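You operate a simulated robot arm through the tools that you are given. There is no shell and no other tool. Be economical: measure what you need, move in short steps, check, and stop when the job is done.

Carry out the task below with a simulated robot arm. There is one attempt and no reset: what you move stays moved.

## Task
Clean the glue dabber at the open cleaner tin and put both lids back.
Fine: press it on the cleaner till its foot turns pale, stand it in its cup; the lids of the tin and the blue glue pot; leave the other glue lids on. Set down upright: glue dabber.

Only the result counts: the job must be done as asked and must still hold three seconds after the hand-in. Knocking over, shifting, dropping, spilling or breaking anything else fails it. Lids that push on must go on centred and level and be pressed home; caps that screw on are set level and turned clockwise until they are tight.

## Robot
A 6-joint arm with a fingered hand on a trunk, on a base that drives. Base frame: it is fixed to the floor where the robot stands at the start and does not move with it; the origin is under the middle of the robot, x ahead of it, y to its left, z up; the surface under the hand at the start is at about z = 0.88. Readings come in m, rad, newtons and seconds.
With the tool pointing down near the work surface it reaches from about 0.5 to 0.96 m from the robot's upright axis, wherever it stands. Its first joint turns from -2.897 to 2.897 rad. Places, roughly: blue glue lid [0.7, -0.2, 0.9]; blue glue lid (6x6x3 cm) [0.7, -0.2, 0.9]; blue glue pot [0.6, -0.1, 0.9]; cleaner tin [0.8, -0.4, 0.9]; green glue lid [0.6, -0.3, 0.9]; green glue lid (6x6x3 cm) [0.6, -0.3, 0.9]; green glue pot [0.6, -0.3, 0.9]; orange glue lid [0.6, -0.2, 0.9]; orange glue lid (6x6x3 cm) [0.6, -0.2, 0.9]; orange glue pot [0.6, -0.2, 0.9]. Payload 5 kg.
The tool frame sits at the grasp point between the pads (the TCP): z along the fingers, y along the line on which they close. The tips reach 0.043 m beyond it. The gripper opens to 0.144 m. The gripper's body begins 0.05 m behind the TCP. The gripper is a hand of 5 fingers: y runs from the thumb to the fingers, the wrist lies at [-0.021, -0.133, -0.233] in the tool frame, and closing takes about 1.5 s.
Orientation is that of the tool frame in the base frame, as [roll, pitch, yaw] about the fixed x, y, z axes, in that order (R = Rz(yaw) Ry(pitch) Rx(roll)). With the fingers straight down and the wrist toward the robot, the tool's x, y and z point along [0, 1, 0], [1, 0, 0] and [0, 0, -1] of the base frame.

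## Interface
- The arm moves only by the tool jog_arm. Its argument "series" is a list of rows, each a list of 3 entries, a list of its own where there are three numbers: the opening, from 0 (shut) to 1 (fully open), then the shift along the tool's x, y, z in mm, then the turn, a rotation vector about the tool's x, y, z in rad. In form: [[hand, [tx, ty, tz], [rx, ry, rz]], ...]. A call has 1 to 8 rows; each row shifts and turns the commanded pose from where the row before left it, along the tool's axes as they then stand. Each row takes 0.2 s and may step no farther than 0.05 m and 0.15 rad from the row before; otherwise, or with a gripper value out of range, the whole call is refused. Where a pose cannot be reached the arm comes as near as it can. A force on the tool above 40 N (or 10 N above the force at the start of the call, whichever is more), or a blocked arm, ends the call early, and 0.2 s more pass. Each finger travels about 0.072 m/s and halts on what it meets, pressing with about 26 N; the grip force reading is that of the motor and also rises with nothing between the fingers. The clock runs only during rows and for 0.2 s after the last one: add rows that do not move to give the fingers time. The reply holds the time, the measured pose of the TCP, the force on the tool along the base axes, the opening and the grip force, in the units named above and with some noise, with the torque about the TCP (base axes, N m) and any sound that the robot's microphone picked up.
- Cameras (640 x 400 px; columns grow to the right, rows downward): "scene" is now at [0.027, 0.1033, 1.6106]; the picture's right is [-0.48, -0.88, 0.00], its down [-0.59, 0.32, -0.74] and it looks along [0.65, -0.36, -0.67] (base axes); focal length 290 px, centre (320, 200). "wrist" rides on the gripper at [0.086, -0.109, -0.168] in the tool frame; the picture's right is [-0.80, 0.28, -0.53], its down [-0.54, -0.73, 0.42] and it looks along [-0.27, 0.63, 0.73] (tool axes); focal length 275 px, centre (320, 200). There is no depth. A picture from a camera that has moved, and an enlarged one, comes with that camera's place and axes in the base frame and with its lens. The place of the scene camera against the robot may be out by one fixed shift of up to 0.025 m in any direction.
- camera(camera): a new picture of that camera. The clock stands still meanwhile.
- raise_lower(by): slides the trunk up (or, below 0, down) by that many m; the arm and the scene camera ride with it, the base frame stays. It gives what a move gives, with no picture.
- base_move(legs): drives the robot by 1 to 6 legs, each [ahead, left, turn to the left] in m, m and rad, along the robot's own axes; the way and the turn of a leg run together, so that a leg with both is an arc; at most 1.5 m and 3.142 rad a leg. The arm and the cameras ride along, it lands a little off, and it stops where it bumps. It gives what a move gives.
- preshape(shape): the hand has 5 fingers and takes this shape, open, in about a second: jaw (thumb against the fingers, like two jaws); tri (thumb and two fingers); tip (a fingertip pinch); poke (one finger out to press); point (the index stretched); flat (the hand flat); cup (the hand cupped); fist (a fist). The gripper value then closes the fingers along that shape, each until it touches; the sizes above hold for jaw. It gives what a move gives, with no picture.
- pan_tilt(pan, tilt): turns the head with the scene camera to pan (to the left, within 2.705 rad either way) and tilt (down, from -0.506 to 1.204), counted from straight ahead of the robot. It gives what a move gives.
- inspect(camera, box): a new picture of the part [left, top, right, bottom] of that camera's present view, enlarged. The clock stands still meanwhile.
- sign_off(): hands the job in; it is judged then, once.

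Work in short steps. Places have to be worked out from the pictures, the camera data and where the tool is seen: move nearer, look again, correct. Check each grasp and each placing, and mend what went wrong. You have 120 turns and 98 pictures in all, those below and enlarged ones among them. Open the gripper and draw the arm clear of the work before you hand the job in, unless the task says otherwise; then end with one line.

The tools are called as name(argument=value, ...) on one line, values as JSON. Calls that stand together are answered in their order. jog_arm: Moves the arm, as the interface text tells. Its arguments: {"type":"object","properties":{"series":{"type":"array"}},"required":["series"]} The other tools are called the same way: raise_lower (by) slides the trunk up or down; preshape (shape) gives the hand a shape; base_move (legs) drives the base; pan_tilt (pan, tilt) turns the head that bears the scene camera; camera (camera) takes a picture; inspect (camera, box) takes an enlarged picture of a part of a camera's view; sign_off () hands the job in.

At the start:

```text
t: 0.0
position: [0.5226, 0.0118, 1.1842]
tcp_rot: [3.141, -0.001, 1.57]
force: [-0.6, 0.3, 0.1]
ft_torque: [0.03, 0.01, -0.01]
opening: 0.1435
grasp_force: 0.0
shape: jaw
trunk travel left (down, up): [-0.525, 0.065]
robot x, y, heading: [-0.0002, 0.0017, 0.005]
head pan, tilt: [-0.499, 0.733]
```

scene: 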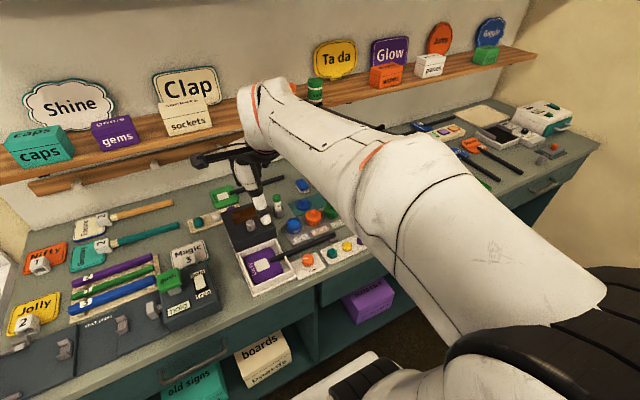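
wrist: 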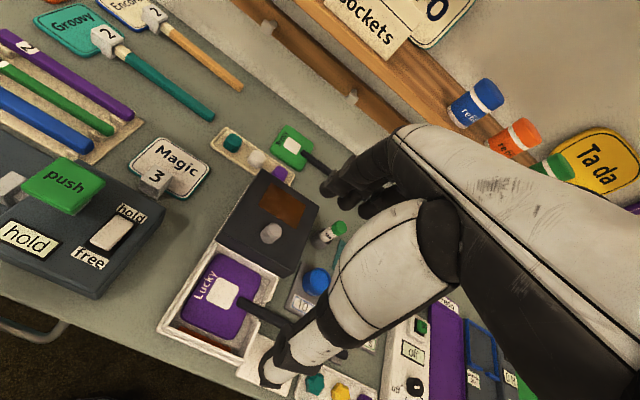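

The arm blocks part of the view; I enlarge the area with the pots to see what stands where.

inspect(camera="scene", box=[180, 150, 380, 290])

inspect(camera="wrist", box=[200, 200, 520, 400])

```text
2.86 times, centred on (280, 220) of scene
camera zoom: at [0.027, 0.1033, 1.6106], right [-0.48, -0.88, 0.0], down [-0.59, 0.32, -0.74], along [0.65, -0.36, -0.67], focal length 828 px, centre (434, 143)
```

zoom: 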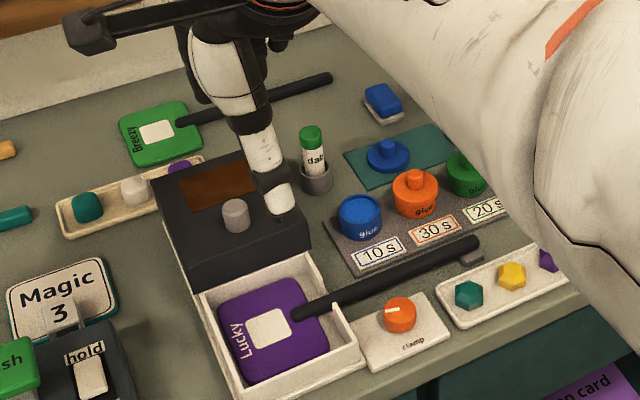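

```text
2.00 times, centred on (360, 300) of wrist
camera zoom: at [0.4139, 0.0973, 1.3542], right [0.28, -0.8, 0.53], down [-0.73, -0.54, -0.42], along [0.63, -0.27, -0.73], focal length 551 px, centre (240, 0)
```

zoom: 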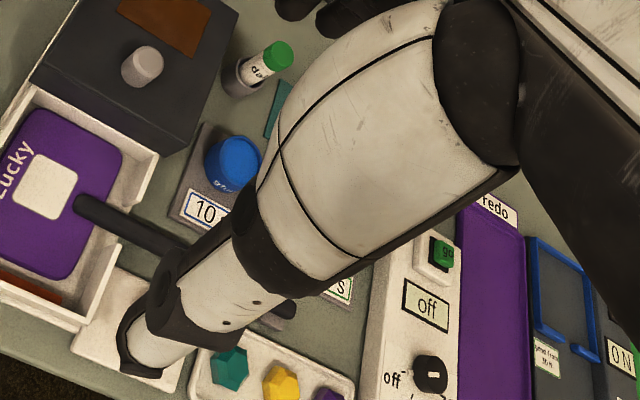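

The arm hides the tin; I move the hand left and pan the head right to see it.

jog_arm(series=[[1, [50, 0, 0], [0, 0, 0]], [1, [50, 0, 0], [0, 0, 0]], [1, [50, 0, 0], [0, 0, 0]], [1, [50, 0, 0], [0, 0, 0]], [1, [50, 0, 0], [0, 0, 0]], [1, [50, 0, 0], [0, 0, 0]]])

pan_tilt(pan=-0.45, tilt=0.8)

camera(camera="scene")

```text
t: 1.4
position: [0.5223, 0.3125, 1.1849]
tcp_rot: [-3.141, 0.0, 1.569]
force: [-1.0, 0.2, -0.5]
ft_torque: [-0.02, -0.01, 0.01]
opening: 0.1435
grasp_force: 0.1
shape: jaw
trunk travel left (down, up): [-0.525, 0.065]
robot x, y, heading: [0.0009, -0.0008, 0.003]
head pan, tilt: [-0.499, 0.733]
```

```text
t: 2.0
position: [0.523, 0.3118, 1.1855]
tcp_rot: [-3.14, 0.0, 1.571]
force: [0.3, 0.5, 0.3]
ft_torque: [-0.01, -0.02, -0.02]
opening: 0.1438
grasp_force: 0.1
shape: jaw
trunk travel left (down, up): [-0.525, 0.065]
robot x, y, heading: [-0.0038, 0.0009, -0.0]
head pan, tilt: [-0.45, 0.799]
```

```text
93 pictures are left
camera scene: at [0.0262, 0.1084, 1.6051], right [-0.44, -0.9, 0.0], down [-0.65, 0.31, -0.7], along [0.63, -0.3, -0.72], focal length 290 px, centre (320, 200)
```

scene: 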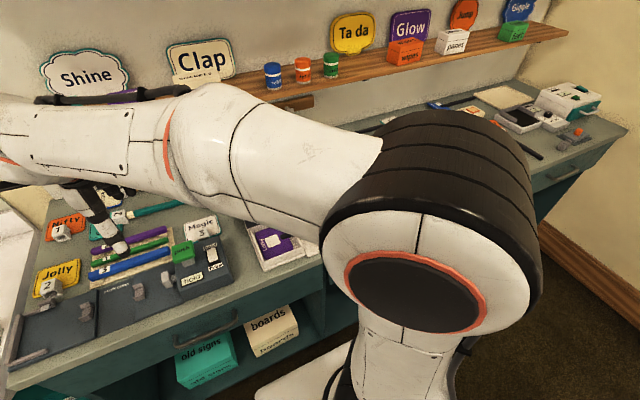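

The arm hides more this way. I go to the right side instead and look with both cameras.

jog_arm(series=[[1, [-50, 0, 0], [0, 0, 0]], [1, [-50, 0, 0], [0, 0, 0]], [1, [-50, 0, 0], [0, 0, 0]], [1, [-50, 0, 0], [0, 0, 0]], [1, [-50, 0, 0], [0, 0, 0]], [1, [-50, 0, 0], [0, 0, 0]], [1, [-50, 0, 0], [0, 0, 0]], [1, [-50, 0, 0], [0, 0, 0]]])

jog_arm(series=[[1, [-50, 0, 0], [0, 0, 0]], [1, [-50, 0, 0], [0, 0, 0]], [1, [-50, 0, 0], [0, 0, 0]], [1, [-50, 0, 0], [0, 0, 0]], [1, [-50, 0, 0], [0, 0, 0]], [1, [-50, 0, 0], [0, 0, 0]], [1, [-50, 0, 0], [0, 0, 0]]])

camera(camera="scene")

camera(camera="wrist")

```text
t: 3.8
position: [0.521, -0.09, 1.1842]
tcp_rot: [3.141, -0.002, 1.572]
force: [0.9, 0.3, -0.3]
ft_torque: [0.0, 0.01, 0.01]
opening: 0.1436
grasp_force: 0.0
shape: jaw
trunk travel left (down, up): [-0.525, 0.065]
robot x, y, heading: [0.0034, -0.0021, -0.001]
head pan, tilt: [-0.45, 0.799]
```

```text
t: 5.4
position: [0.5217, -0.4401, 1.1845]
tcp_rot: [-3.138, -0.001, 1.571]
force: [1.0, 0.5, 0.0]
ft_torque: [0.0, 0.02, -0.01]
opening: 0.1436
grasp_force: 0.0
shape: jaw
trunk travel left (down, up): [-0.525, 0.065]
robot x, y, heading: [0.0001, 0.0029, 0.004]
head pan, tilt: [-0.45, 0.799]
```

```text
92 pictures are left
camera scene: at [0.0263, 0.1072, 1.6051], right [-0.44, -0.9, 0.0], down [-0.65, 0.31, -0.7], along [0.63, -0.3, -0.72], focal length 290 px, centre (320, 200)
```

scene: 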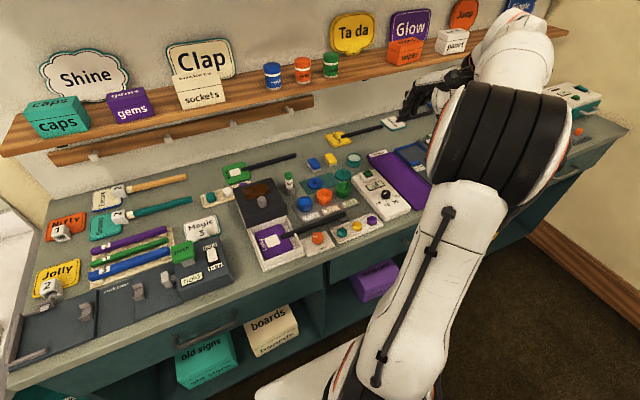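

```text
91 pictures are left
camera wrist: at [0.4136, -0.3547, 1.3544], right [0.28, -0.8, 0.53], down [-0.73, -0.54, -0.42], along [0.63, -0.27, -0.73], focal length 275 px, centre (320, 200)
```

wrist: 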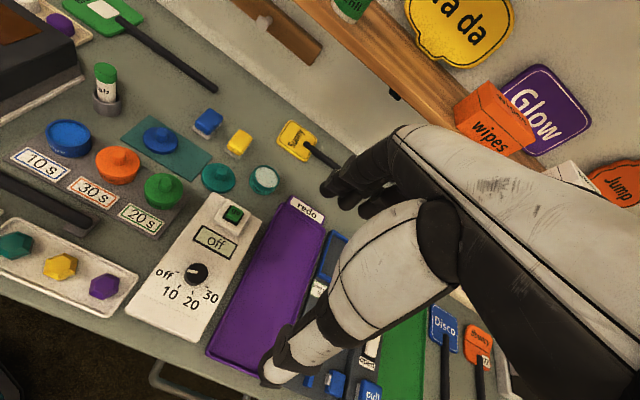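

Now everything is in view; I enlarge both pictures for measuring.

inspect(camera="scene", box=[260, 140, 400, 228])

inspect(camera="wrist", box=[30, 50, 310, 225])

```text
4.55 times, centred on (330, 184) of scene
camera zoom: at [0.0263, 0.1072, 1.6051], right [-0.44, -0.9, 0.0], down [-0.65, 0.31, -0.7], along [0.63, -0.3, -0.72], focal length 1317 px, centre (274, 273)
```

zoom: 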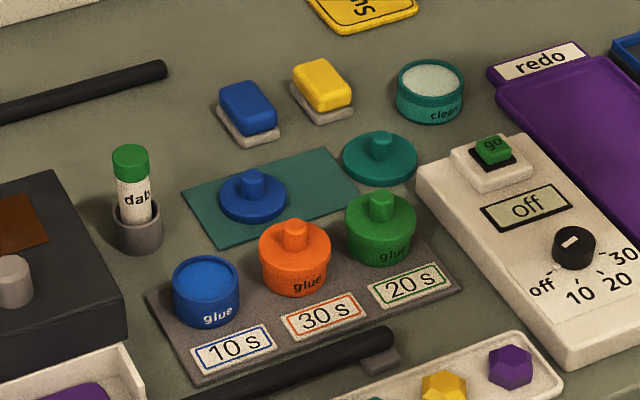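

```text
2.29 times, centred on (170, 138) of wrist
camera zoom: at [0.4136, -0.3547, 1.3544], right [0.28, -0.8, 0.53], down [-0.73, -0.54, -0.42], along [0.63, -0.27, -0.73], focal length 629 px, centre (663, 343)
```

zoom: 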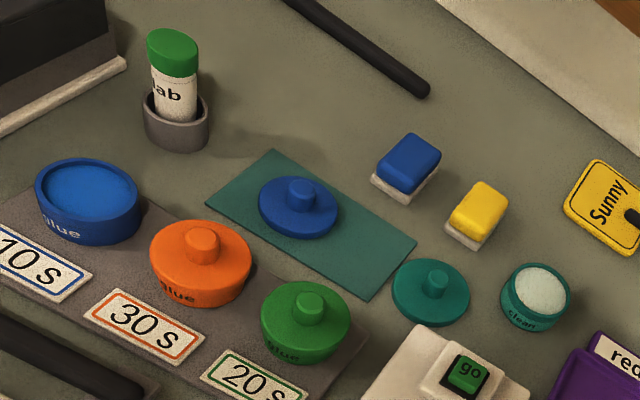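

Estimates: dabber about (0.72,-0.11) with its top near z 0.975; blue pot (0.624,-0.128); blue lid (0.716,-0.204); tin (0.771,-0.393); tin lid (0.719,-0.319). I move above the dabber, staying high, and look again.

jog_arm(series=[[1, [45, 18, 0], [0, 0, 0]], [1, [45, 18, 0], [0, 0, 0]], [1, [45, 18, 0], [0, 0, 0]], [1, [45, 18, 0], [0, 0, 0]], [1, [45, 18, 0], [0, 0, 0]], [1, [45, 18, 0], [0, 0, 0]], [1, [45, 18, 0], [0, 0, 0]], [1, [15, 35, 30], [0, 0, 0]]])

camera(camera="wrist")

camera(camera="scene")

```text
t: 7.2
position: [0.6837, -0.1083, 1.1543]
tcp_rot: [3.141, 0.001, 1.57]
force: [-0.1, 0.6, 1.2]
ft_torque: [-0.05, 0.02, -0.02]
opening: 0.1438
grasp_force: 0.1
shape: jaw
trunk travel left (down, up): [-0.525, 0.065]
robot x, y, heading: [0.001, -0.0011, 0.002]
head pan, tilt: [-0.45, 0.799]
```

```text
88 pictures are left
camera wrist: at [0.5754, -0.0219, 1.3235], right [0.28, -0.8, 0.53], down [-0.73, -0.54, -0.42], along [0.63, -0.27, -0.73], focal length 275 px, centre (320, 200)
```

wrist: 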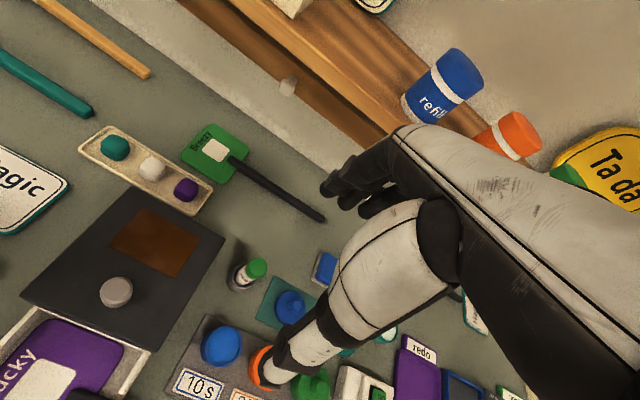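

```text
87 pictures are left
camera scene: at [0.0271, 0.1084, 1.6051], right [-0.44, -0.9, 0.0], down [-0.65, 0.31, -0.7], along [0.63, -0.3, -0.72], focal length 290 px, centre (320, 200)
```

scene: 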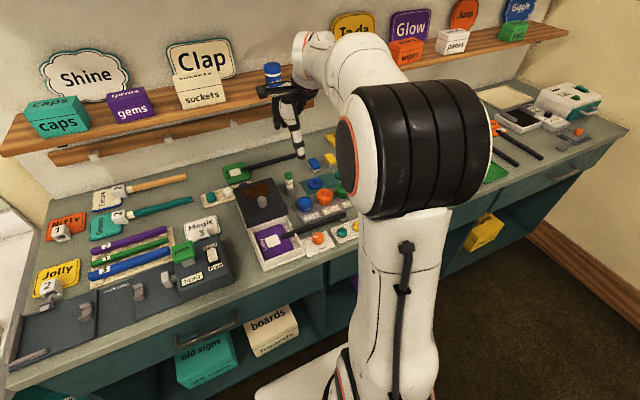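

The dabber triangulates to about (0.722,-0.106), top z≈0.97. I zoom in to refine this.

inspect(camera="wrist", box=[190, 230, 350, 330])

```text
4.00 times, centred on (270, 280) of wrist
camera zoom: at [0.5754, -0.0219, 1.3235], right [0.28, -0.8, 0.53], down [-0.73, -0.54, -0.42], along [0.63, -0.27, -0.73], focal length 1101 px, centre (520, -120)
```

zoom: 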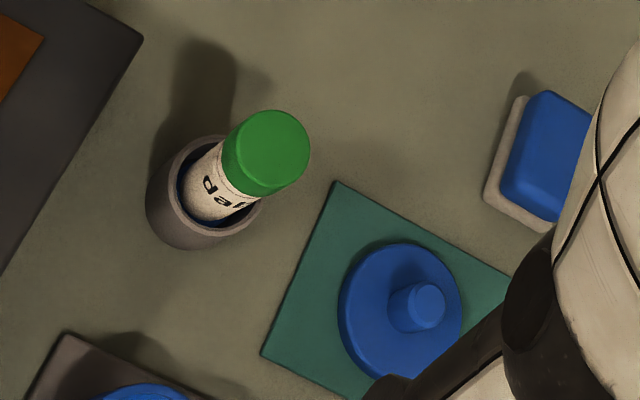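

Refined: dabber axis (0.7225,-0.106), top 0.966, cup rim ≈0.908; lid knob top (0.720,-0.2015,0.914). I align and lower to just above the dabber with a smaller opening, then look.

jog_arm(series=[[0.6, [2.5, 38, 20], [0, 0, 0]], [0.6, [0, 0, 40], [0, 0, 0]], [0.6, [0, 0, 40], [0, 0, 0]], [0.6, [0, 0, 0], [0, 0, 0]], [0.6, [0, 0, 0], [0, 0, 0]]])

camera(camera="wrist")

inspect(camera="scene", box=[240, 110, 400, 210])

```text
t: 8.4
position: [0.7219, -0.1054, 1.0541]
tcp_rot: [-3.141, 0.0, 1.57]
force: [-1.3, -0.3, -0.1]
ft_torque: [0.01, -0.03, 0.01]
opening: 0.0867
grasp_force: 0.1
shape: jaw
trunk travel left (down, up): [-0.525, 0.065]
robot x, y, heading: [0.0023, 0.0043, 0.0]
head pan, tilt: [-0.45, 0.799]
```

```text
85 pictures are left
camera wrist: at [0.6125, -0.0205, 1.2229], right [0.28, -0.8, 0.53], down [-0.73, -0.54, -0.42], along [0.63, -0.27, -0.73], focal length 275 px, centre (320, 200)
```

wrist: 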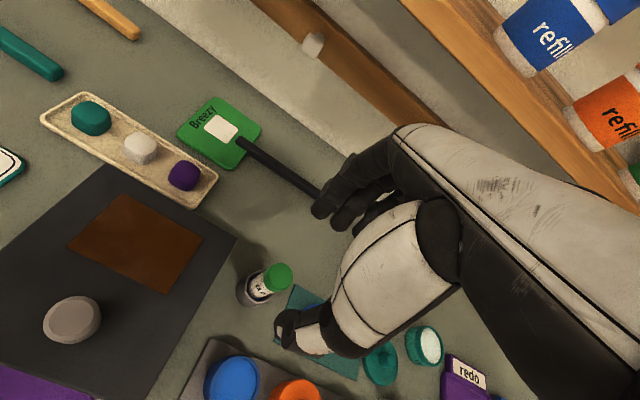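

```text
4.00 times, centred on (320, 160) of scene
camera zoom: at [0.026, 0.1083, 1.6051], right [-0.44, -0.9, 0.0], down [-0.65, 0.31, -0.7], along [0.63, -0.3, -0.72], focal length 1159 px, centre (320, 360)
```

zoom: 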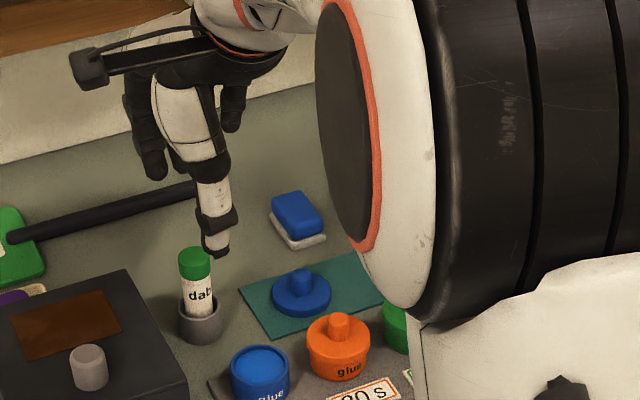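

The predicted dabber top is off by a few pixels; I zoom to refine.

inspect(camera="wrist", box=[210, 230, 370, 330])

```text
4.00 times, centred on (290, 280) of wrist
camera zoom: at [0.6125, -0.0205, 1.2229], right [0.28, -0.8, 0.53], down [-0.73, -0.54, -0.42], along [0.63, -0.27, -0.73], focal length 1101 px, centre (440, -120)
```

zoom: 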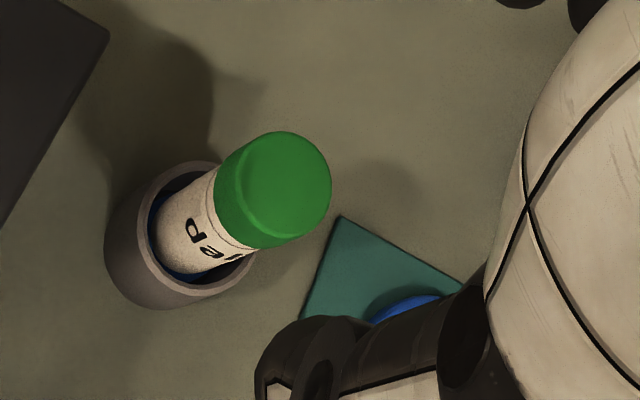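

The dabber top is at (0.721,-0.106), right under the hand. I lower to grip height with the tips just above the cup rim.

jog_arm(series=[[0.6, [0, 0, 30], [0, 0, 0]], [0.6, [0, 0, 30], [0, 0, 0]], [0.6, [0, 0, 29], [0, 0, 0]]])

camera(camera="wrist")

inspect(camera="scene", box=[240, 120, 400, 220])

```text
t: 9.2
position: [0.7224, -0.1047, 0.9656]
tcp_rot: [3.141, 0.0, 1.571]
force: [-0.5, 0.3, 0.4]
ft_torque: [0.01, 0.04, 0.02]
opening: 0.0866
grasp_force: 0.0
shape: jaw
trunk travel left (down, up): [-0.525, 0.065]
robot x, y, heading: [-0.0003, -0.0031, -0.002]
head pan, tilt: [-0.45, 0.799]
```

```text
82 pictures are left
camera wrist: at [0.6138, -0.0195, 1.1352], right [0.28, -0.8, 0.53], down [-0.73, -0.54, -0.42], along [0.63, -0.27, -0.73], focal length 275 px, centre (320, 200)
```

wrist: 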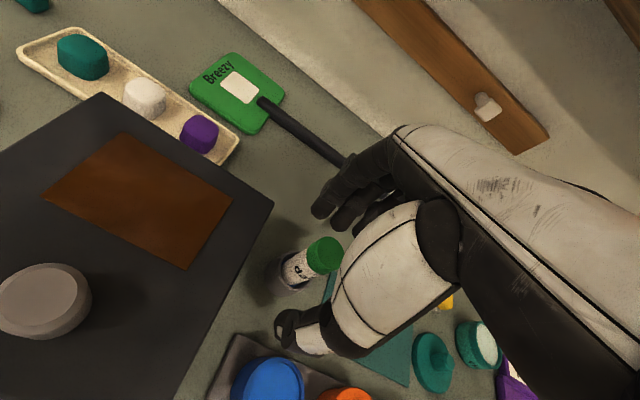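

```text
4.00 times, centred on (320, 170) of scene
camera zoom: at [0.0264, 0.1082, 1.6052], right [-0.44, -0.9, 0.0], down [-0.65, 0.31, -0.7], along [0.63, -0.3, -0.72], focal length 1159 px, centre (320, 320)
```

zoom: 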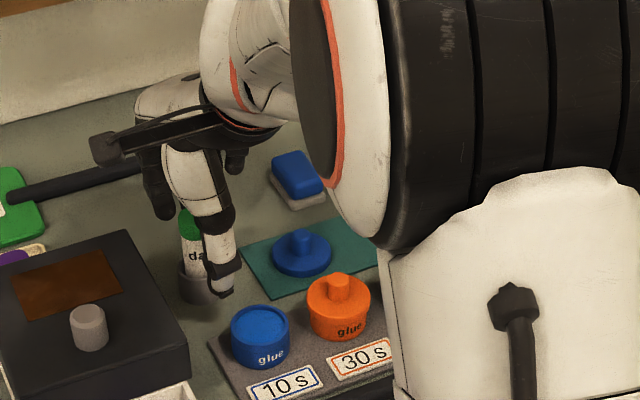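

The dabber lies between the thumb and fingers. I close the hand.

jog_arm(series=[[0.1, [0, 0, 0], [0, 0, 0]], [0.1, [0, 0, 0], [0, 0, 0]], [0.1, [0, 0, 0], [0, 0, 0]], [0.1, [0, 0, 0], [0, 0, 0]], [0.1, [0, 0, 0], [0, 0, 0]], [0.1, [0, 0, 0], [0, 0, 0]]])

camera(camera="wrist")

```text
t: 10.6
position: [0.7222, -0.1051, 0.9662]
tcp_rot: [3.141, 0.002, 1.571]
force: [-0.2, 0.0, 0.6]
ft_torque: [-0.02, 0.01, 0.0]
opening: 0.015
grasp_force: 0.1
shape: jaw
trunk travel left (down, up): [-0.525, 0.065]
robot x, y, heading: [0.0002, 0.0027, 0.001]
head pan, tilt: [-0.45, 0.799]
```

```text
80 pictures are left
camera wrist: at [0.6134, -0.0195, 1.1354], right [0.28, -0.8, 0.53], down [-0.73, -0.54, -0.42], along [0.63, -0.27, -0.73], focal length 275 px, centre (320, 200)
```

wrist: 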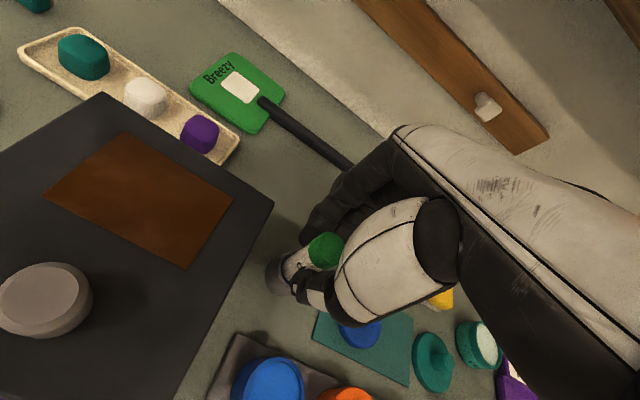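

The opening reached 15 mm without force, so it may not be gripping; I zoom in.

inspect(camera="wrist", box=[230, 190, 430, 330])

inspect(camera="scene", box=[260, 140, 340, 210])

```text
2.86 times, centred on (330, 260) of wrist
camera zoom: at [0.6134, -0.0195, 1.1354], right [0.28, -0.8, 0.53], down [-0.73, -0.54, -0.42], along [0.63, -0.27, -0.73], focal length 786 px, centre (291, 29)
```

zoom: 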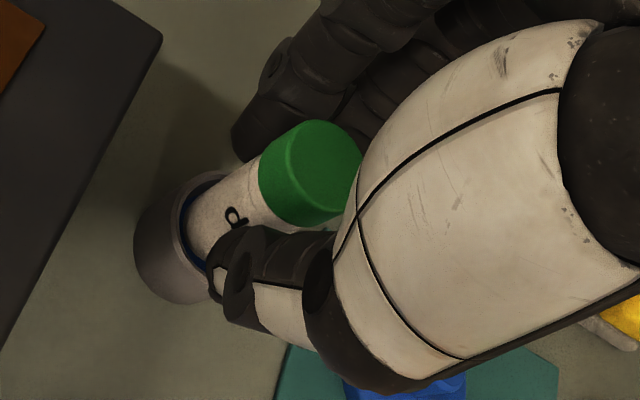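

```text
5.71 times, centred on (300, 175) of scene
camera zoom: at [0.0262, 0.1082, 1.6051], right [-0.44, -0.9, 0.0], down [-0.65, 0.31, -0.7], along [0.63, -0.3, -0.72], focal length 1655 px, centre (434, 343)
```

zoom: 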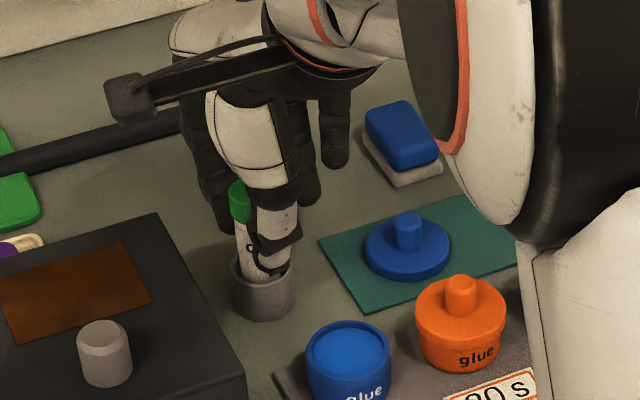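

It is still moving freely toward the commanded value; I command full close and watch the force.

jog_arm(series=[[0, [0, 0, 0], [0, 0, 0]], [0, [0, 0, 0], [0, 0, 0]], [0, [0, 0, 0], [0, 0, 0]], [0, [0, 0, 0], [0, 0, 0]]])

inspect(camera="wrist", box=[230, 190, 430, 330])

```text
t: 11.6
position: [0.7236, -0.1046, 0.966]
tcp_rot: [-3.141, 0.0, 1.571]
force: [-0.1, 0.7, 0.4]
ft_torque: [-0.04, -0.02, -0.03]
opening: 0.0122
grasp_force: 26.3
shape: jaw
trunk travel left (down, up): [-0.525, 0.065]
robot x, y, heading: [0.0009, 0.0011, -0.002]
head pan, tilt: [-0.45, 0.799]
```

```text
2.86 times, centred on (330, 260) of wrist
camera zoom: at [0.6134, -0.0195, 1.1353], right [0.28, -0.8, 0.53], down [-0.73, -0.54, -0.42], along [0.63, -0.27, -0.73], focal length 786 px, centre (291, 29)
```

zoom: 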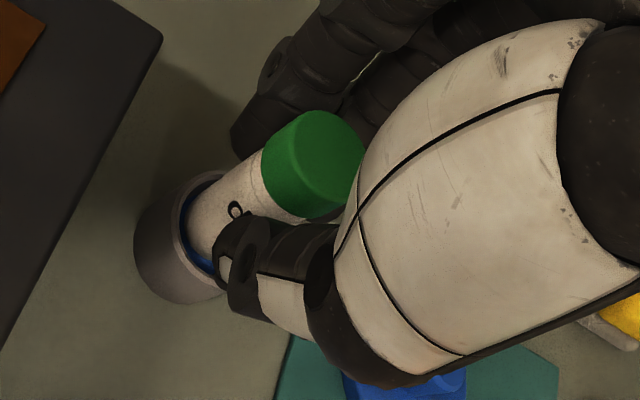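

It now grips at 12 mm with 26 N. I lift gently and check that the dabber follows upright.

jog_arm(series=[[0, [0, 0, -15], [0, 0, 0]], [0, [0, 0, -15], [0, 0, 0]], [0, [0, 0, -20], [0, 0, 0]]])

inspect(camera="wrist", box=[230, 190, 430, 330])

inspect(camera="scene", box=[260, 140, 340, 210])

```text
t: 12.4
position: [0.722, -0.1051, 1.0154]
tcp_rot: [-3.142, 0.002, 1.571]
force: [-0.2, 0.0, -0.6]
ft_torque: [0.02, 0.01, -0.02]
opening: 0.0125
grasp_force: 26.1
shape: jaw
trunk travel left (down, up): [-0.525, 0.065]
robot x, y, heading: [0.0003, 0.001, -0.001]
head pan, tilt: [-0.45, 0.799]
```

```text
2.86 times, centred on (330, 260) of wrist
camera zoom: at [0.6127, -0.0195, 1.1852], right [0.28, -0.8, 0.53], down [-0.73, -0.54, -0.42], along [0.63, -0.27, -0.73], focal length 786 px, centre (291, 29)
```

zoom: 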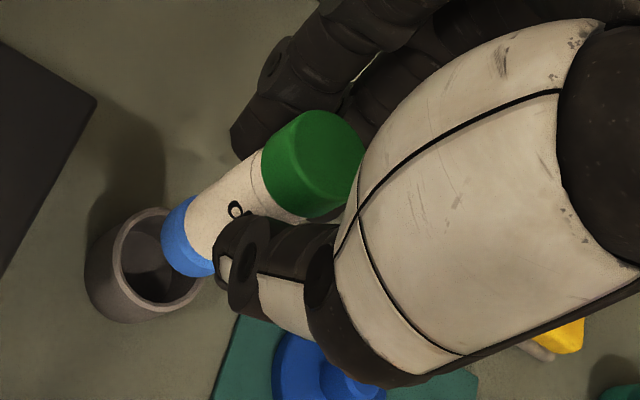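

```text
5.71 times, centred on (300, 175) of scene
camera zoom: at [0.0261, 0.1082, 1.6051], right [-0.44, -0.9, 0.0], down [-0.65, 0.31, -0.7], along [0.63, -0.3, -0.72], focal length 1655 px, centre (434, 343)
```

zoom: 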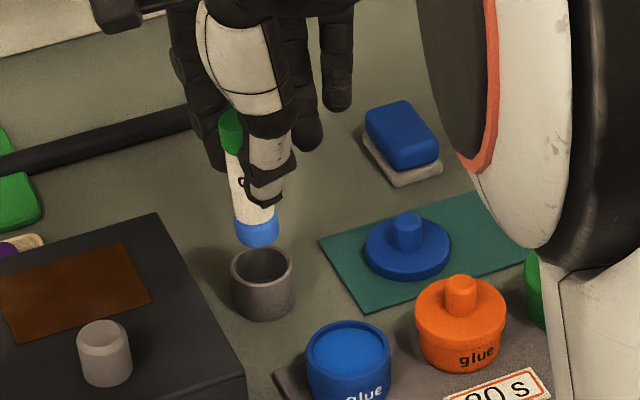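

Dabber held, foot blue. I raise and carry it over toward the tin, then look.

jog_arm(series=[[0, [0, 0, -45], [0, 0, 0]], [0, [-45, 5, -20], [0, 0, 0]], [0, [-45, 5, 0], [0, 0, 0]], [0, [-45, 5, 0], [0, 0, 0]], [0, [-45, 5, 0], [0, 0, 0]], [0, [-45, 5, 0], [0, 0, 0]], [0, [-25, 5, 0], [0, 0, 0]]])

camera(camera="wrist")

camera(camera="scene")

```text
t: 14.0
position: [0.7522, -0.3578, 1.0811]
tcp_rot: [3.141, 0.001, 1.57]
force: [0.4, 0.5, -1.3]
ft_torque: [0.01, 0.02, 0.04]
opening: 0.0121
grasp_force: 25.5
shape: jaw
trunk travel left (down, up): [-0.525, 0.065]
robot x, y, heading: [0.0051, 0.0004, -0.003]
head pan, tilt: [-0.45, 0.799]
```

```text
74 pictures are left
camera wrist: at [0.6431, -0.2713, 1.2498], right [0.28, -0.8, 0.53], down [-0.73, -0.54, -0.42], along [0.63, -0.27, -0.73], focal length 275 px, centre (320, 200)
```

wrist: 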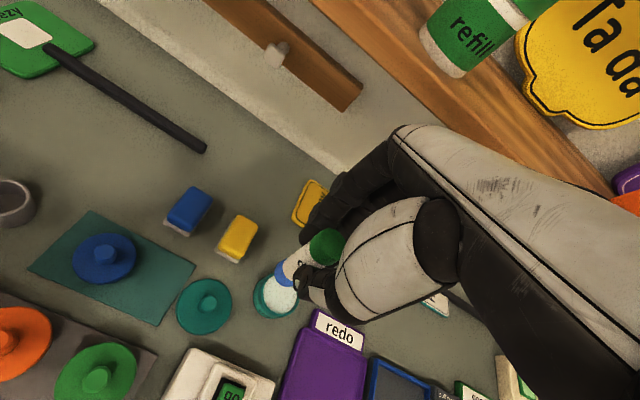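

```text
73 pictures are left
camera scene: at [0.0264, 0.1077, 1.6052], right [-0.44, -0.9, 0.0], down [-0.65, 0.31, -0.7], along [0.63, -0.3, -0.72], focal length 290 px, centre (320, 200)
```

scene: 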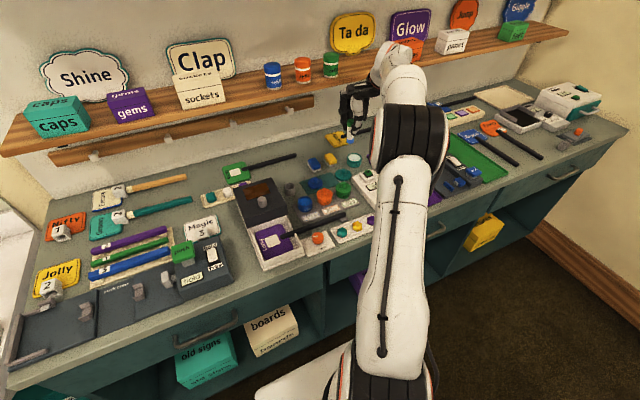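

The tin is just beyond the foot; I zoom to fix the tin and lid positions.

inspect(camera="wrist", box=[160, 230, 352, 350])

inspect(camera="scene", box=[310, 100, 390, 200])

```text
3.33 times, centred on (256, 290) of wrist
camera zoom: at [0.6431, -0.2713, 1.2498], right [0.28, -0.8, 0.53], down [-0.73, -0.54, -0.42], along [0.63, -0.27, -0.73], focal length 918 px, centre (533, -100)
```

zoom: 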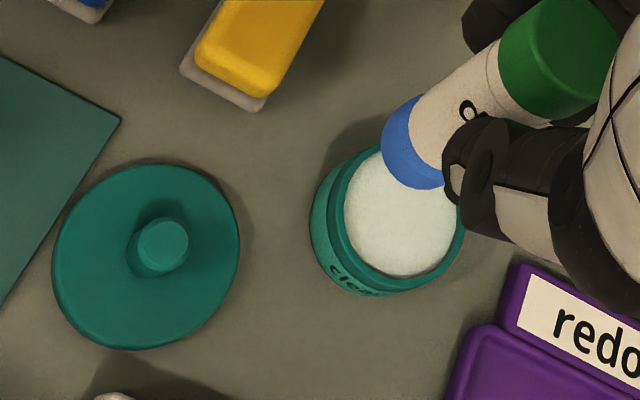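

```text
4.00 times, centred on (350, 150) of scene
camera zoom: at [0.0264, 0.1077, 1.6052], right [-0.44, -0.9, 0.0], down [-0.65, 0.31, -0.7], along [0.63, -0.3, -0.72], focal length 1159 px, centre (200, 400)
```

zoom: 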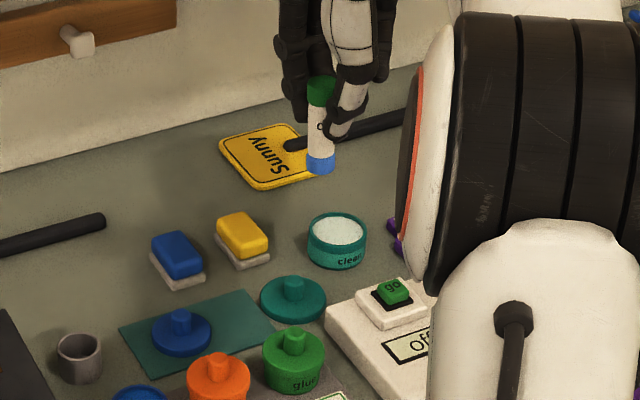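

Tin surface comes out at (0.766,-0.393,0.909), tin lid knob top (0.718,-0.318,0.91). I center over the tin and lower to slightly above contact.

jog_arm(series=[[0, [-35, 14, 0], [0, 0, 0]], [0, [0, 0, 40], [0, 0, 0]], [0, [0, 0, 38], [0, 0, 0]], [0, [0, 0, 0], [0, 0, 0]]])

inspect(camera="wrist", box=[200, 200, 392, 320])

inspect(camera="scene", box=[310, 100, 390, 200])

```text
t: 15.0
position: [0.7659, -0.392, 1.0035]
tcp_rot: [3.141, 0.002, 1.569]
force: [0.1, 0.6, -1.7]
ft_torque: [0.04, 0.02, 0.0]
opening: 0.0124
grasp_force: 25.5
shape: jaw
trunk travel left (down, up): [-0.525, 0.065]
robot x, y, heading: [-0.0032, 0.0021, 0.002]
head pan, tilt: [-0.45, 0.799]
```

```text
3.33 times, centred on (296, 260) of wrist
camera zoom: at [0.6572, -0.3057, 1.1727], right [0.28, -0.8, 0.53], down [-0.73, -0.54, -0.42], along [0.63, -0.27, -0.73], focal length 918 px, centre (400, 0)
```

zoom: 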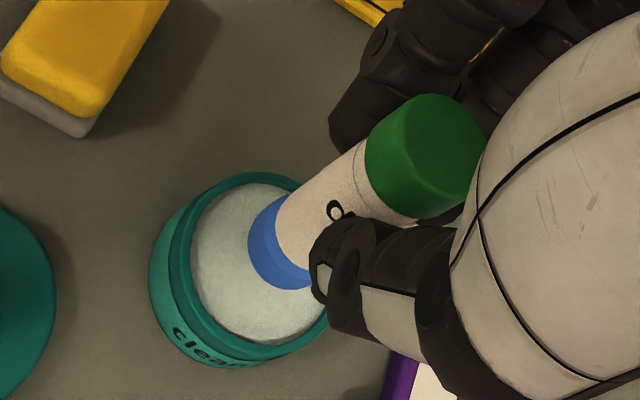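

```text
4.00 times, centred on (350, 150) of scene
camera zoom: at [0.0266, 0.1079, 1.6052], right [-0.44, -0.9, 0.0], down [-0.65, 0.31, -0.7], along [0.63, -0.3, -0.72], focal length 1159 px, centre (200, 400)
```

zoom: 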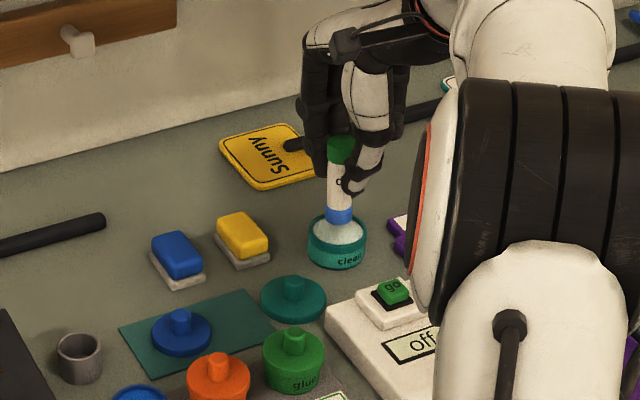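

Well centred. I lower in small steps until the force rises.

jog_arm(series=[[0, [0, 0, 4], [0, 0, 0]], [0, [0, 0, 4], [0, 0, 0]], [0, [0, 0, 4], [0, 0, 0]], [0, [0, 0, 2], [0, 0, 0]]])

```text
t: 16.0
position: [0.7659, -0.3909, 0.9881]
tcp_rot: [-3.141, 0.001, 1.571]
force: [0.4, 0.7, 0.2]
ft_torque: [-0.02, 0.03, 0.0]
opening: 0.0123
grasp_force: 26.5
shape: jaw
trunk travel left (down, up): [-0.525, 0.065]
robot x, y, heading: [0.0025, 0.0055, -0.005]
head pan, tilt: [-0.45, 0.799]
```

Little force yet; I go on down carefully.

jog_arm(series=[[0, [0, 0, 2], [0, 0, 0]], [0, [0, 0, 2], [0, 0, 0]]])

inspect(camera="wrist", box=[200, 200, 392, 320])

```text
t: 16.6
position: [0.7655, -0.392, 0.9877]
tcp_rot: [3.139, 0.0, 1.571]
force: [-2.6, 0.6, 9.6]
ft_torque: [0.01, -0.03, -0.02]
opening: 0.0127
grasp_force: 25.6
shape: jaw
trunk travel left (down, up): [-0.525, 0.065]
robot x, y, heading: [-0.0009, 0.0015, 0.0]
head pan, tilt: [-0.45, 0.799]
```

```text
3.33 times, centred on (296, 260) of wrist
camera zoom: at [0.6562, -0.305, 1.1562], right [0.28, -0.8, 0.54], down [-0.72, -0.54, -0.42], along [0.63, -0.27, -0.73], focal length 918 px, centre (400, 0)
```

zoom: 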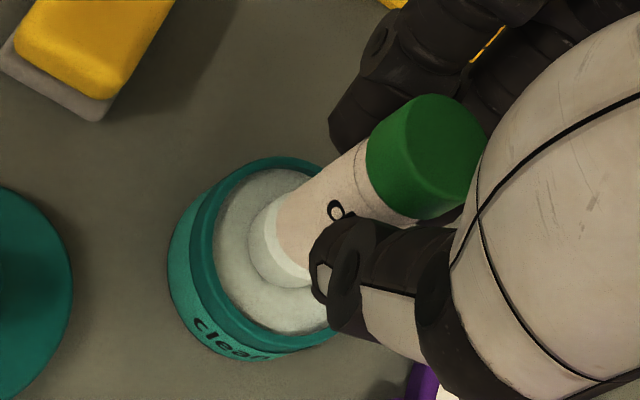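

9.6 N of pressure and the foot has turned pale. I hold it a moment more, then lift and check.

jog_arm(series=[[0, [0, 0, 0], [0, 0, 0]], [0, [0, 0, 0], [0, 0, 0]], [0, [0, 0, 0], [0, 0, 0]], [0, [0, 0, 0], [0, 0, 0]], [0, [0, 0, 0], [0, 0, 0]], [0, [0, 0, -5], [0, 0, 0]], [0, [0, 0, -20], [0, 0, 0]], [0, [0, 0, -35], [0, 0, 0]]])

inspect(camera="wrist", box=[200, 200, 392, 320])

inspect(camera="scene", box=[310, 100, 390, 200])

```text
t: 18.4
position: [0.7659, -0.3905, 1.0457]
tcp_rot: [-3.141, 0.001, 1.57]
force: [0.2, 0.6, -0.7]
ft_torque: [0.01, -0.03, 0.0]
opening: 0.0126
grasp_force: 26.6
shape: jaw
trunk travel left (down, up): [-0.525, 0.065]
robot x, y, heading: [0.0012, 0.0018, 0.004]
head pan, tilt: [-0.45, 0.799]
```

```text
3.33 times, centred on (296, 260) of wrist
camera zoom: at [0.656, -0.3048, 1.2145], right [0.29, -0.8, 0.53], down [-0.73, -0.54, -0.42], along [0.63, -0.27, -0.73], focal length 918 px, centre (400, 0)
```

zoom: 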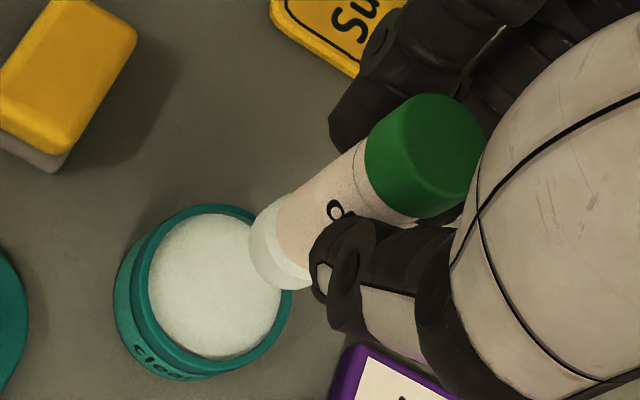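

```text
4.00 times, centred on (350, 150) of scene
camera zoom: at [0.0259, 0.1084, 1.605], right [-0.44, -0.9, 0.0], down [-0.65, 0.31, -0.7], along [0.63, -0.3, -0.72], focal length 1159 px, centre (200, 400)
```

zoom: 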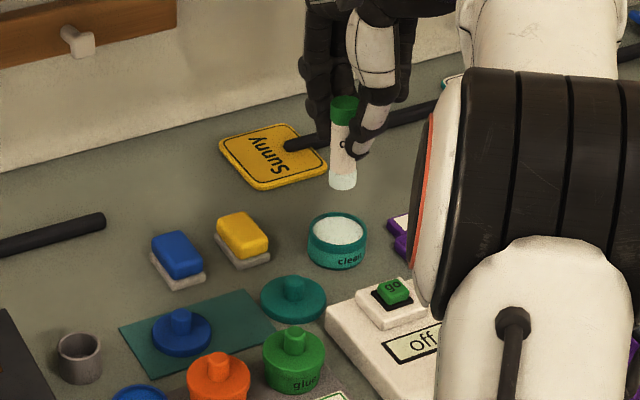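

The foot is pale and the grip unchanged. I carry it back above the cup.

jog_arm(series=[[0, [0, 0, -35], [0, 0, 0]], [0, [48, -7, 0], [0, 0, 0]], [0, [48, -7, 0], [0, 0, 0]], [0, [48, -7, 0], [0, 0, 0]], [0, [48, -7, 0], [0, 0, 0]], [0, [48, -8, 0], [0, 0, 0]], [0, [46, -8, 0], [0, 0, 0]], [0, [0, 0, 45], [0, 0, 0]]])

jog_arm(series=[[0, [0, 0, 10], [0, 0, 0]], [0, [0, 0, 0], [0, 0, 0]]])

inspect(camera="wrist", box=[200, 200, 392, 320])

```text
t: 20.2
position: [0.7217, -0.1058, 1.0346]
tcp_rot: [3.14, 0.001, 1.571]
force: [0.4, 0.3, 0.9]
ft_torque: [-0.02, 0.0, 0.0]
opening: 0.0128
grasp_force: 26.3
shape: jaw
trunk travel left (down, up): [-0.525, 0.065]
robot x, y, heading: [0.0009, -0.0006, 0.0]
head pan, tilt: [-0.45, 0.799]
```

```text
t: 20.8
position: [0.7225, -0.1047, 1.0246]
tcp_rot: [-3.141, 0.001, 1.571]
force: [0.2, -0.1, -0.1]
ft_torque: [0.01, 0.02, 0.01]
opening: 0.0125
grasp_force: 25.7
shape: jaw
trunk travel left (down, up): [-0.525, 0.065]
robot x, y, heading: [0.0022, -0.0017, 0.002]
head pan, tilt: [-0.45, 0.799]
```

```text
3.33 times, centred on (296, 260) of wrist
camera zoom: at [0.613, -0.0194, 1.1939], right [0.28, -0.8, 0.53], down [-0.73, -0.54, -0.42], along [0.63, -0.27, -0.73], focal length 918 px, centre (400, 0)
```

zoom: 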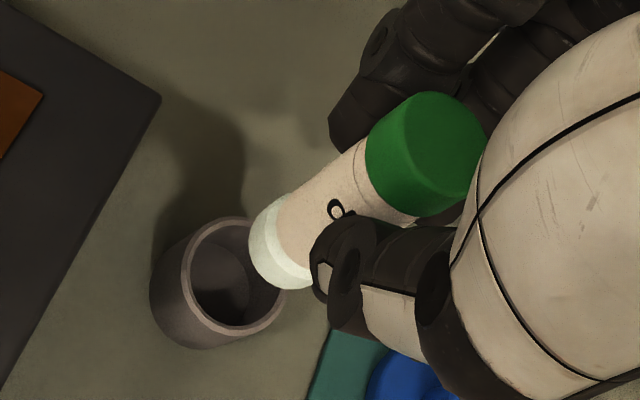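

The cup is aligned as when lifted out. I lower slowly into it.

jog_arm(series=[[0, [0, 0, 15], [0, 0, 0]], [0, [0, 0, 15], [0, 0, 0]], [0, [0, 0, 12], [0, 0, 0]], [0, [0, 0, 8], [0, 0, 0]], [0, [0, 0, 4], [0, 0, 0]], [0, [0, 0, 3], [0, 0, 0]]])

inspect(camera="wrist", box=[200, 200, 392, 320])

```text
t: 22.2
position: [0.7231, -0.1044, 0.9681]
tcp_rot: [-3.141, 0.001, 1.571]
force: [-0.2, 0.0, -1.0]
ft_torque: [0.03, 0.01, -0.03]
opening: 0.0125
grasp_force: 25.6
shape: jaw
trunk travel left (down, up): [-0.525, 0.065]
robot x, y, heading: [0.0011, 0.0014, -0.002]
head pan, tilt: [-0.45, 0.799]
```

```text
3.33 times, centred on (296, 260) of wrist
camera zoom: at [0.6129, -0.0191, 1.1368], right [0.28, -0.8, 0.53], down [-0.73, -0.54, -0.42], along [0.63, -0.27, -0.73], focal length 918 px, centre (400, 0)
```

zoom: 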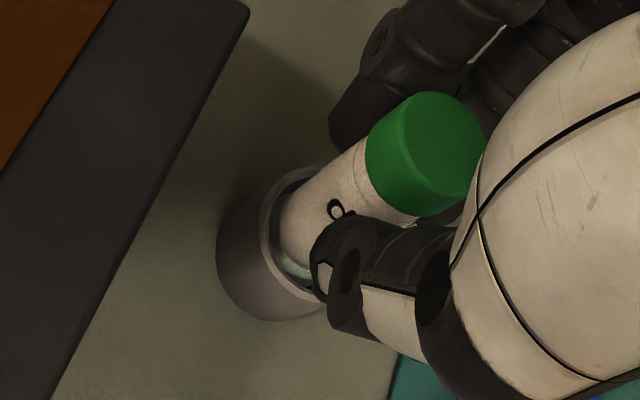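

It's in the cup without contact force; I lower the last millimetres until it touches.

jog_arm(series=[[0, [0, 0, 1.5], [0, 0, 0]], [0, [0, 0, 1], [0, 0, 0]]])

```text
t: 22.8
position: [0.7215, -0.1049, 0.9666]
tcp_rot: [-3.141, 0.002, 1.57]
force: [-0.5, 0.0, 1.5]
ft_torque: [-0.01, 0.01, 0.03]
opening: 0.0127
grasp_force: 26.3
shape: jaw
trunk travel left (down, up): [-0.525, 0.065]
robot x, y, heading: [0.0002, 0.0013, -0.0]
head pan, tilt: [-0.45, 0.799]
```

Light contact is beginning. I release slowly to the earlier opening, then rise straight up.

jog_arm(series=[[0.15, [0, 0, 0], [0, 0, 0]], [0.3, [0, 0, 0], [0, 0, 0]], [0.6, [0, 0, 0], [0, 0, 0]], [0.6, [0, 0, 0], [0, 0, 0]], [0.6, [0, 0, 0], [0, 0, 0]], [0.6, [0, 0, 0], [0, 0, 0]]])

jog_arm(series=[[0.6, [0, 0, -30], [0, 0, 0]], [0.6, [0, 0, -45], [0, 0, 0]], [0.6, [0, 0, -45], [0, 0, 0]]])

camera(camera="wrist")

inspect(camera="scene", box=[250, 110, 380, 220])

```text
t: 24.2
position: [0.7209, -0.106, 0.9649]
tcp_rot: [3.141, 0.001, 1.573]
force: [0.7, 0.0, -0.6]
ft_torque: [0.0, 0.0, -0.01]
opening: 0.086
grasp_force: 0.1
shape: jaw
trunk travel left (down, up): [-0.525, 0.065]
robot x, y, heading: [0.0037, -0.0013, 0.0]
head pan, tilt: [-0.45, 0.799]
```

```text
t: 25.0
position: [0.7223, -0.1041, 1.0872]
tcp_rot: [-3.139, 0.001, 1.572]
force: [-0.9, 0.3, -1.0]
ft_torque: [0.02, 0.01, 0.01]
opening: 0.0862
grasp_force: 0.1
shape: jaw
trunk travel left (down, up): [-0.525, 0.065]
robot x, y, heading: [0.003, -0.005, 0.0]
head pan, tilt: [-0.45, 0.799]
```

```text
63 pictures are left
camera wrist: at [0.6129, -0.0184, 1.2558], right [0.28, -0.8, 0.53], down [-0.73, -0.54, -0.42], along [0.63, -0.27, -0.73], focal length 275 px, centre (320, 200)
```

wrist: 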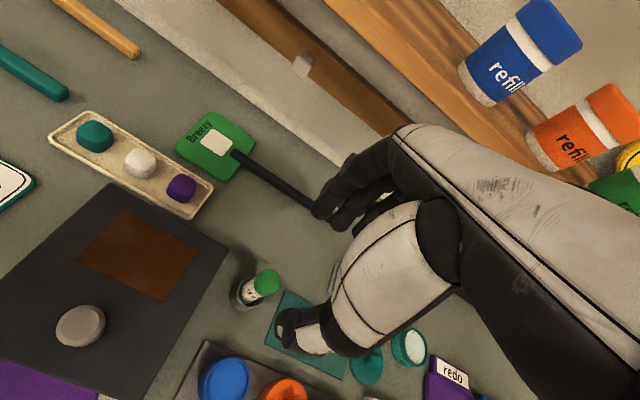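

```text
3.64 times, centred on (315, 165) of scene
camera zoom: at [0.0258, 0.1083, 1.605], right [-0.44, -0.9, 0.0], down [-0.65, 0.31, -0.7], along [0.63, -0.3, -0.72], focal length 1053 px, centre (338, 327)
```

zoom: 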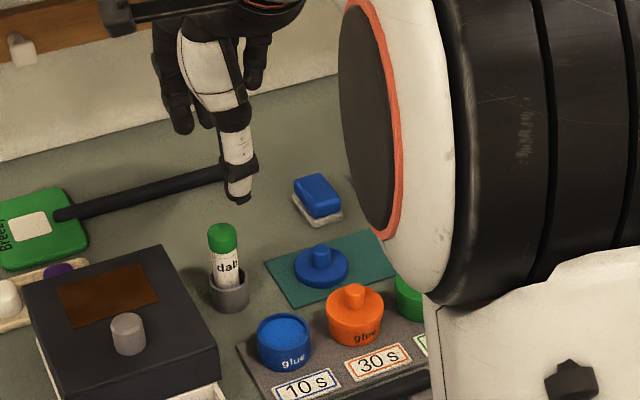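

Dabber is standing in its cup. For the small knobs I try the fingertip pinch and see what it looks like.

preshape(shape="tip")

jog_arm(series=[[0.4, [-40, 0, -20], [0, 0, 0]], [0.4, [-40, 0, 0], [0, 0, 0]], [0.4, [-40, 0, 0], [0, 0, 0]], [0.4, [-40, 0, 0], [0, 0, 0]], [0.4, [-40, 0, 0], [0, 0, 0]], [0.4, [-13, 0, 0], [0, 0, 0]]])

camera(camera="wrist")

inspect(camera="scene", box=[280, 80, 400, 180])

```text
t: 25.9
position: [0.7232, -0.1039, 1.0867]
tcp_rot: [3.142, 0.0, 1.572]
force: [0.0, 0.0, 1.0]
ft_torque: [-0.02, -0.03, -0.03]
opening: 0.1441
grasp_force: 0.0
shape: tip
trunk travel left (down, up): [-0.525, 0.065]
robot x, y, heading: [0.0019, 0.0001, 0.005]
head pan, tilt: [-0.45, 0.799]
```

```text
t: 27.3
position: [0.7223, -0.3178, 1.1065]
tcp_rot: [-3.141, -0.001, 1.57]
force: [-0.3, -0.4, -0.8]
ft_torque: [0.01, 0.01, -0.01]
opening: 0.0584
grasp_force: 0.1
shape: tip
trunk travel left (down, up): [-0.525, 0.065]
robot x, y, heading: [0.0024, 0.003, -0.001]
head pan, tilt: [-0.45, 0.799]
```

```text
61 pictures are left
camera wrist: at [0.6134, -0.2328, 1.2749], right [0.28, -0.8, 0.53], down [-0.73, -0.54, -0.42], along [0.63, -0.27, -0.73], focal length 275 px, centre (320, 200)
```

wrist: 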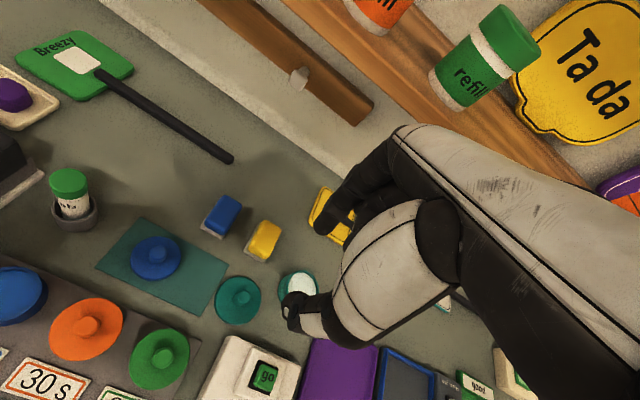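

```text
4.00 times, centred on (340, 130) of scene
camera zoom: at [0.0262, 0.1078, 1.6052], right [-0.44, -0.9, 0.0], down [-0.65, 0.31, -0.7], along [0.63, -0.3, -0.72], focal length 1159 px, centre (240, 480)
```

zoom: 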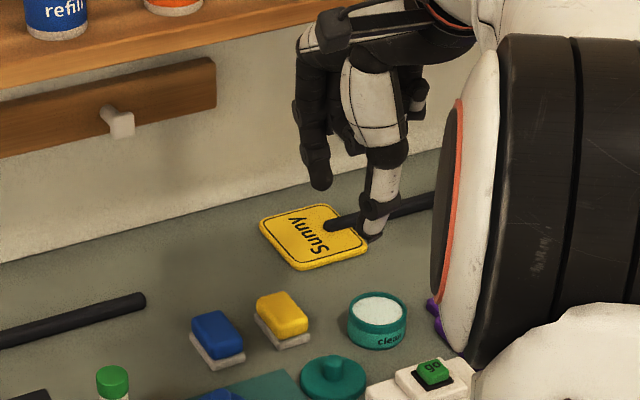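

I close the pinch in the air here to see where the tips meet relative to the TCP.

jog_arm(series=[[0, [0, 0, 0], [0, 0, 0]], [0, [0, 0, 0], [0, 0, 0]], [0, [0, 0, 0], [0, 0, 0]], [0, [0, 0, 0], [0, 0, 0]], [0, [0, 0, 0], [0, 0, 0]]])

inspect(camera="wrist", box=[210, 180, 402, 340])

inspect(camera="scene", box=[320, 90, 400, 180])

```text
t: 28.5
position: [0.7224, -0.3178, 1.107]
tcp_rot: [3.141, 0.0, 1.571]
force: [-0.1, -0.4, -0.6]
ft_torque: [0.0, 0.0, 0.03]
opening: 0.0
grasp_force: 26.2
shape: tip
trunk travel left (down, up): [-0.525, 0.065]
robot x, y, heading: [-0.0027, 0.0006, 0.001]
head pan, tilt: [-0.45, 0.799]
```

```text
2.50 times, centred on (306, 260) of wrist
camera zoom: at [0.6135, -0.2321, 1.2752], right [0.28, -0.8, 0.53], down [-0.73, -0.54, -0.42], along [0.63, -0.27, -0.73], focal length 688 px, centre (355, 50)
```

zoom: 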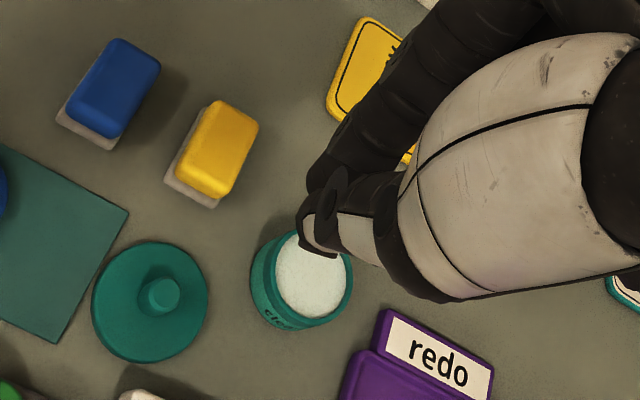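

```text
4.44 times, centred on (360, 135) of scene
camera zoom: at [0.0263, 0.1081, 1.6051], right [-0.44, -0.9, 0.0], down [-0.65, 0.31, -0.7], along [0.63, -0.3, -0.72], focal length 1287 px, centre (142, 489)
```

zoom: 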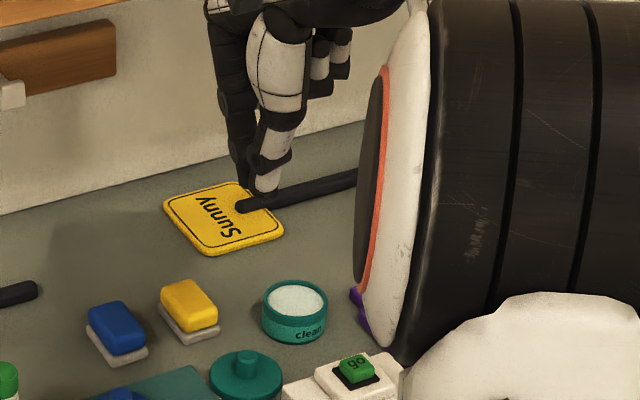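

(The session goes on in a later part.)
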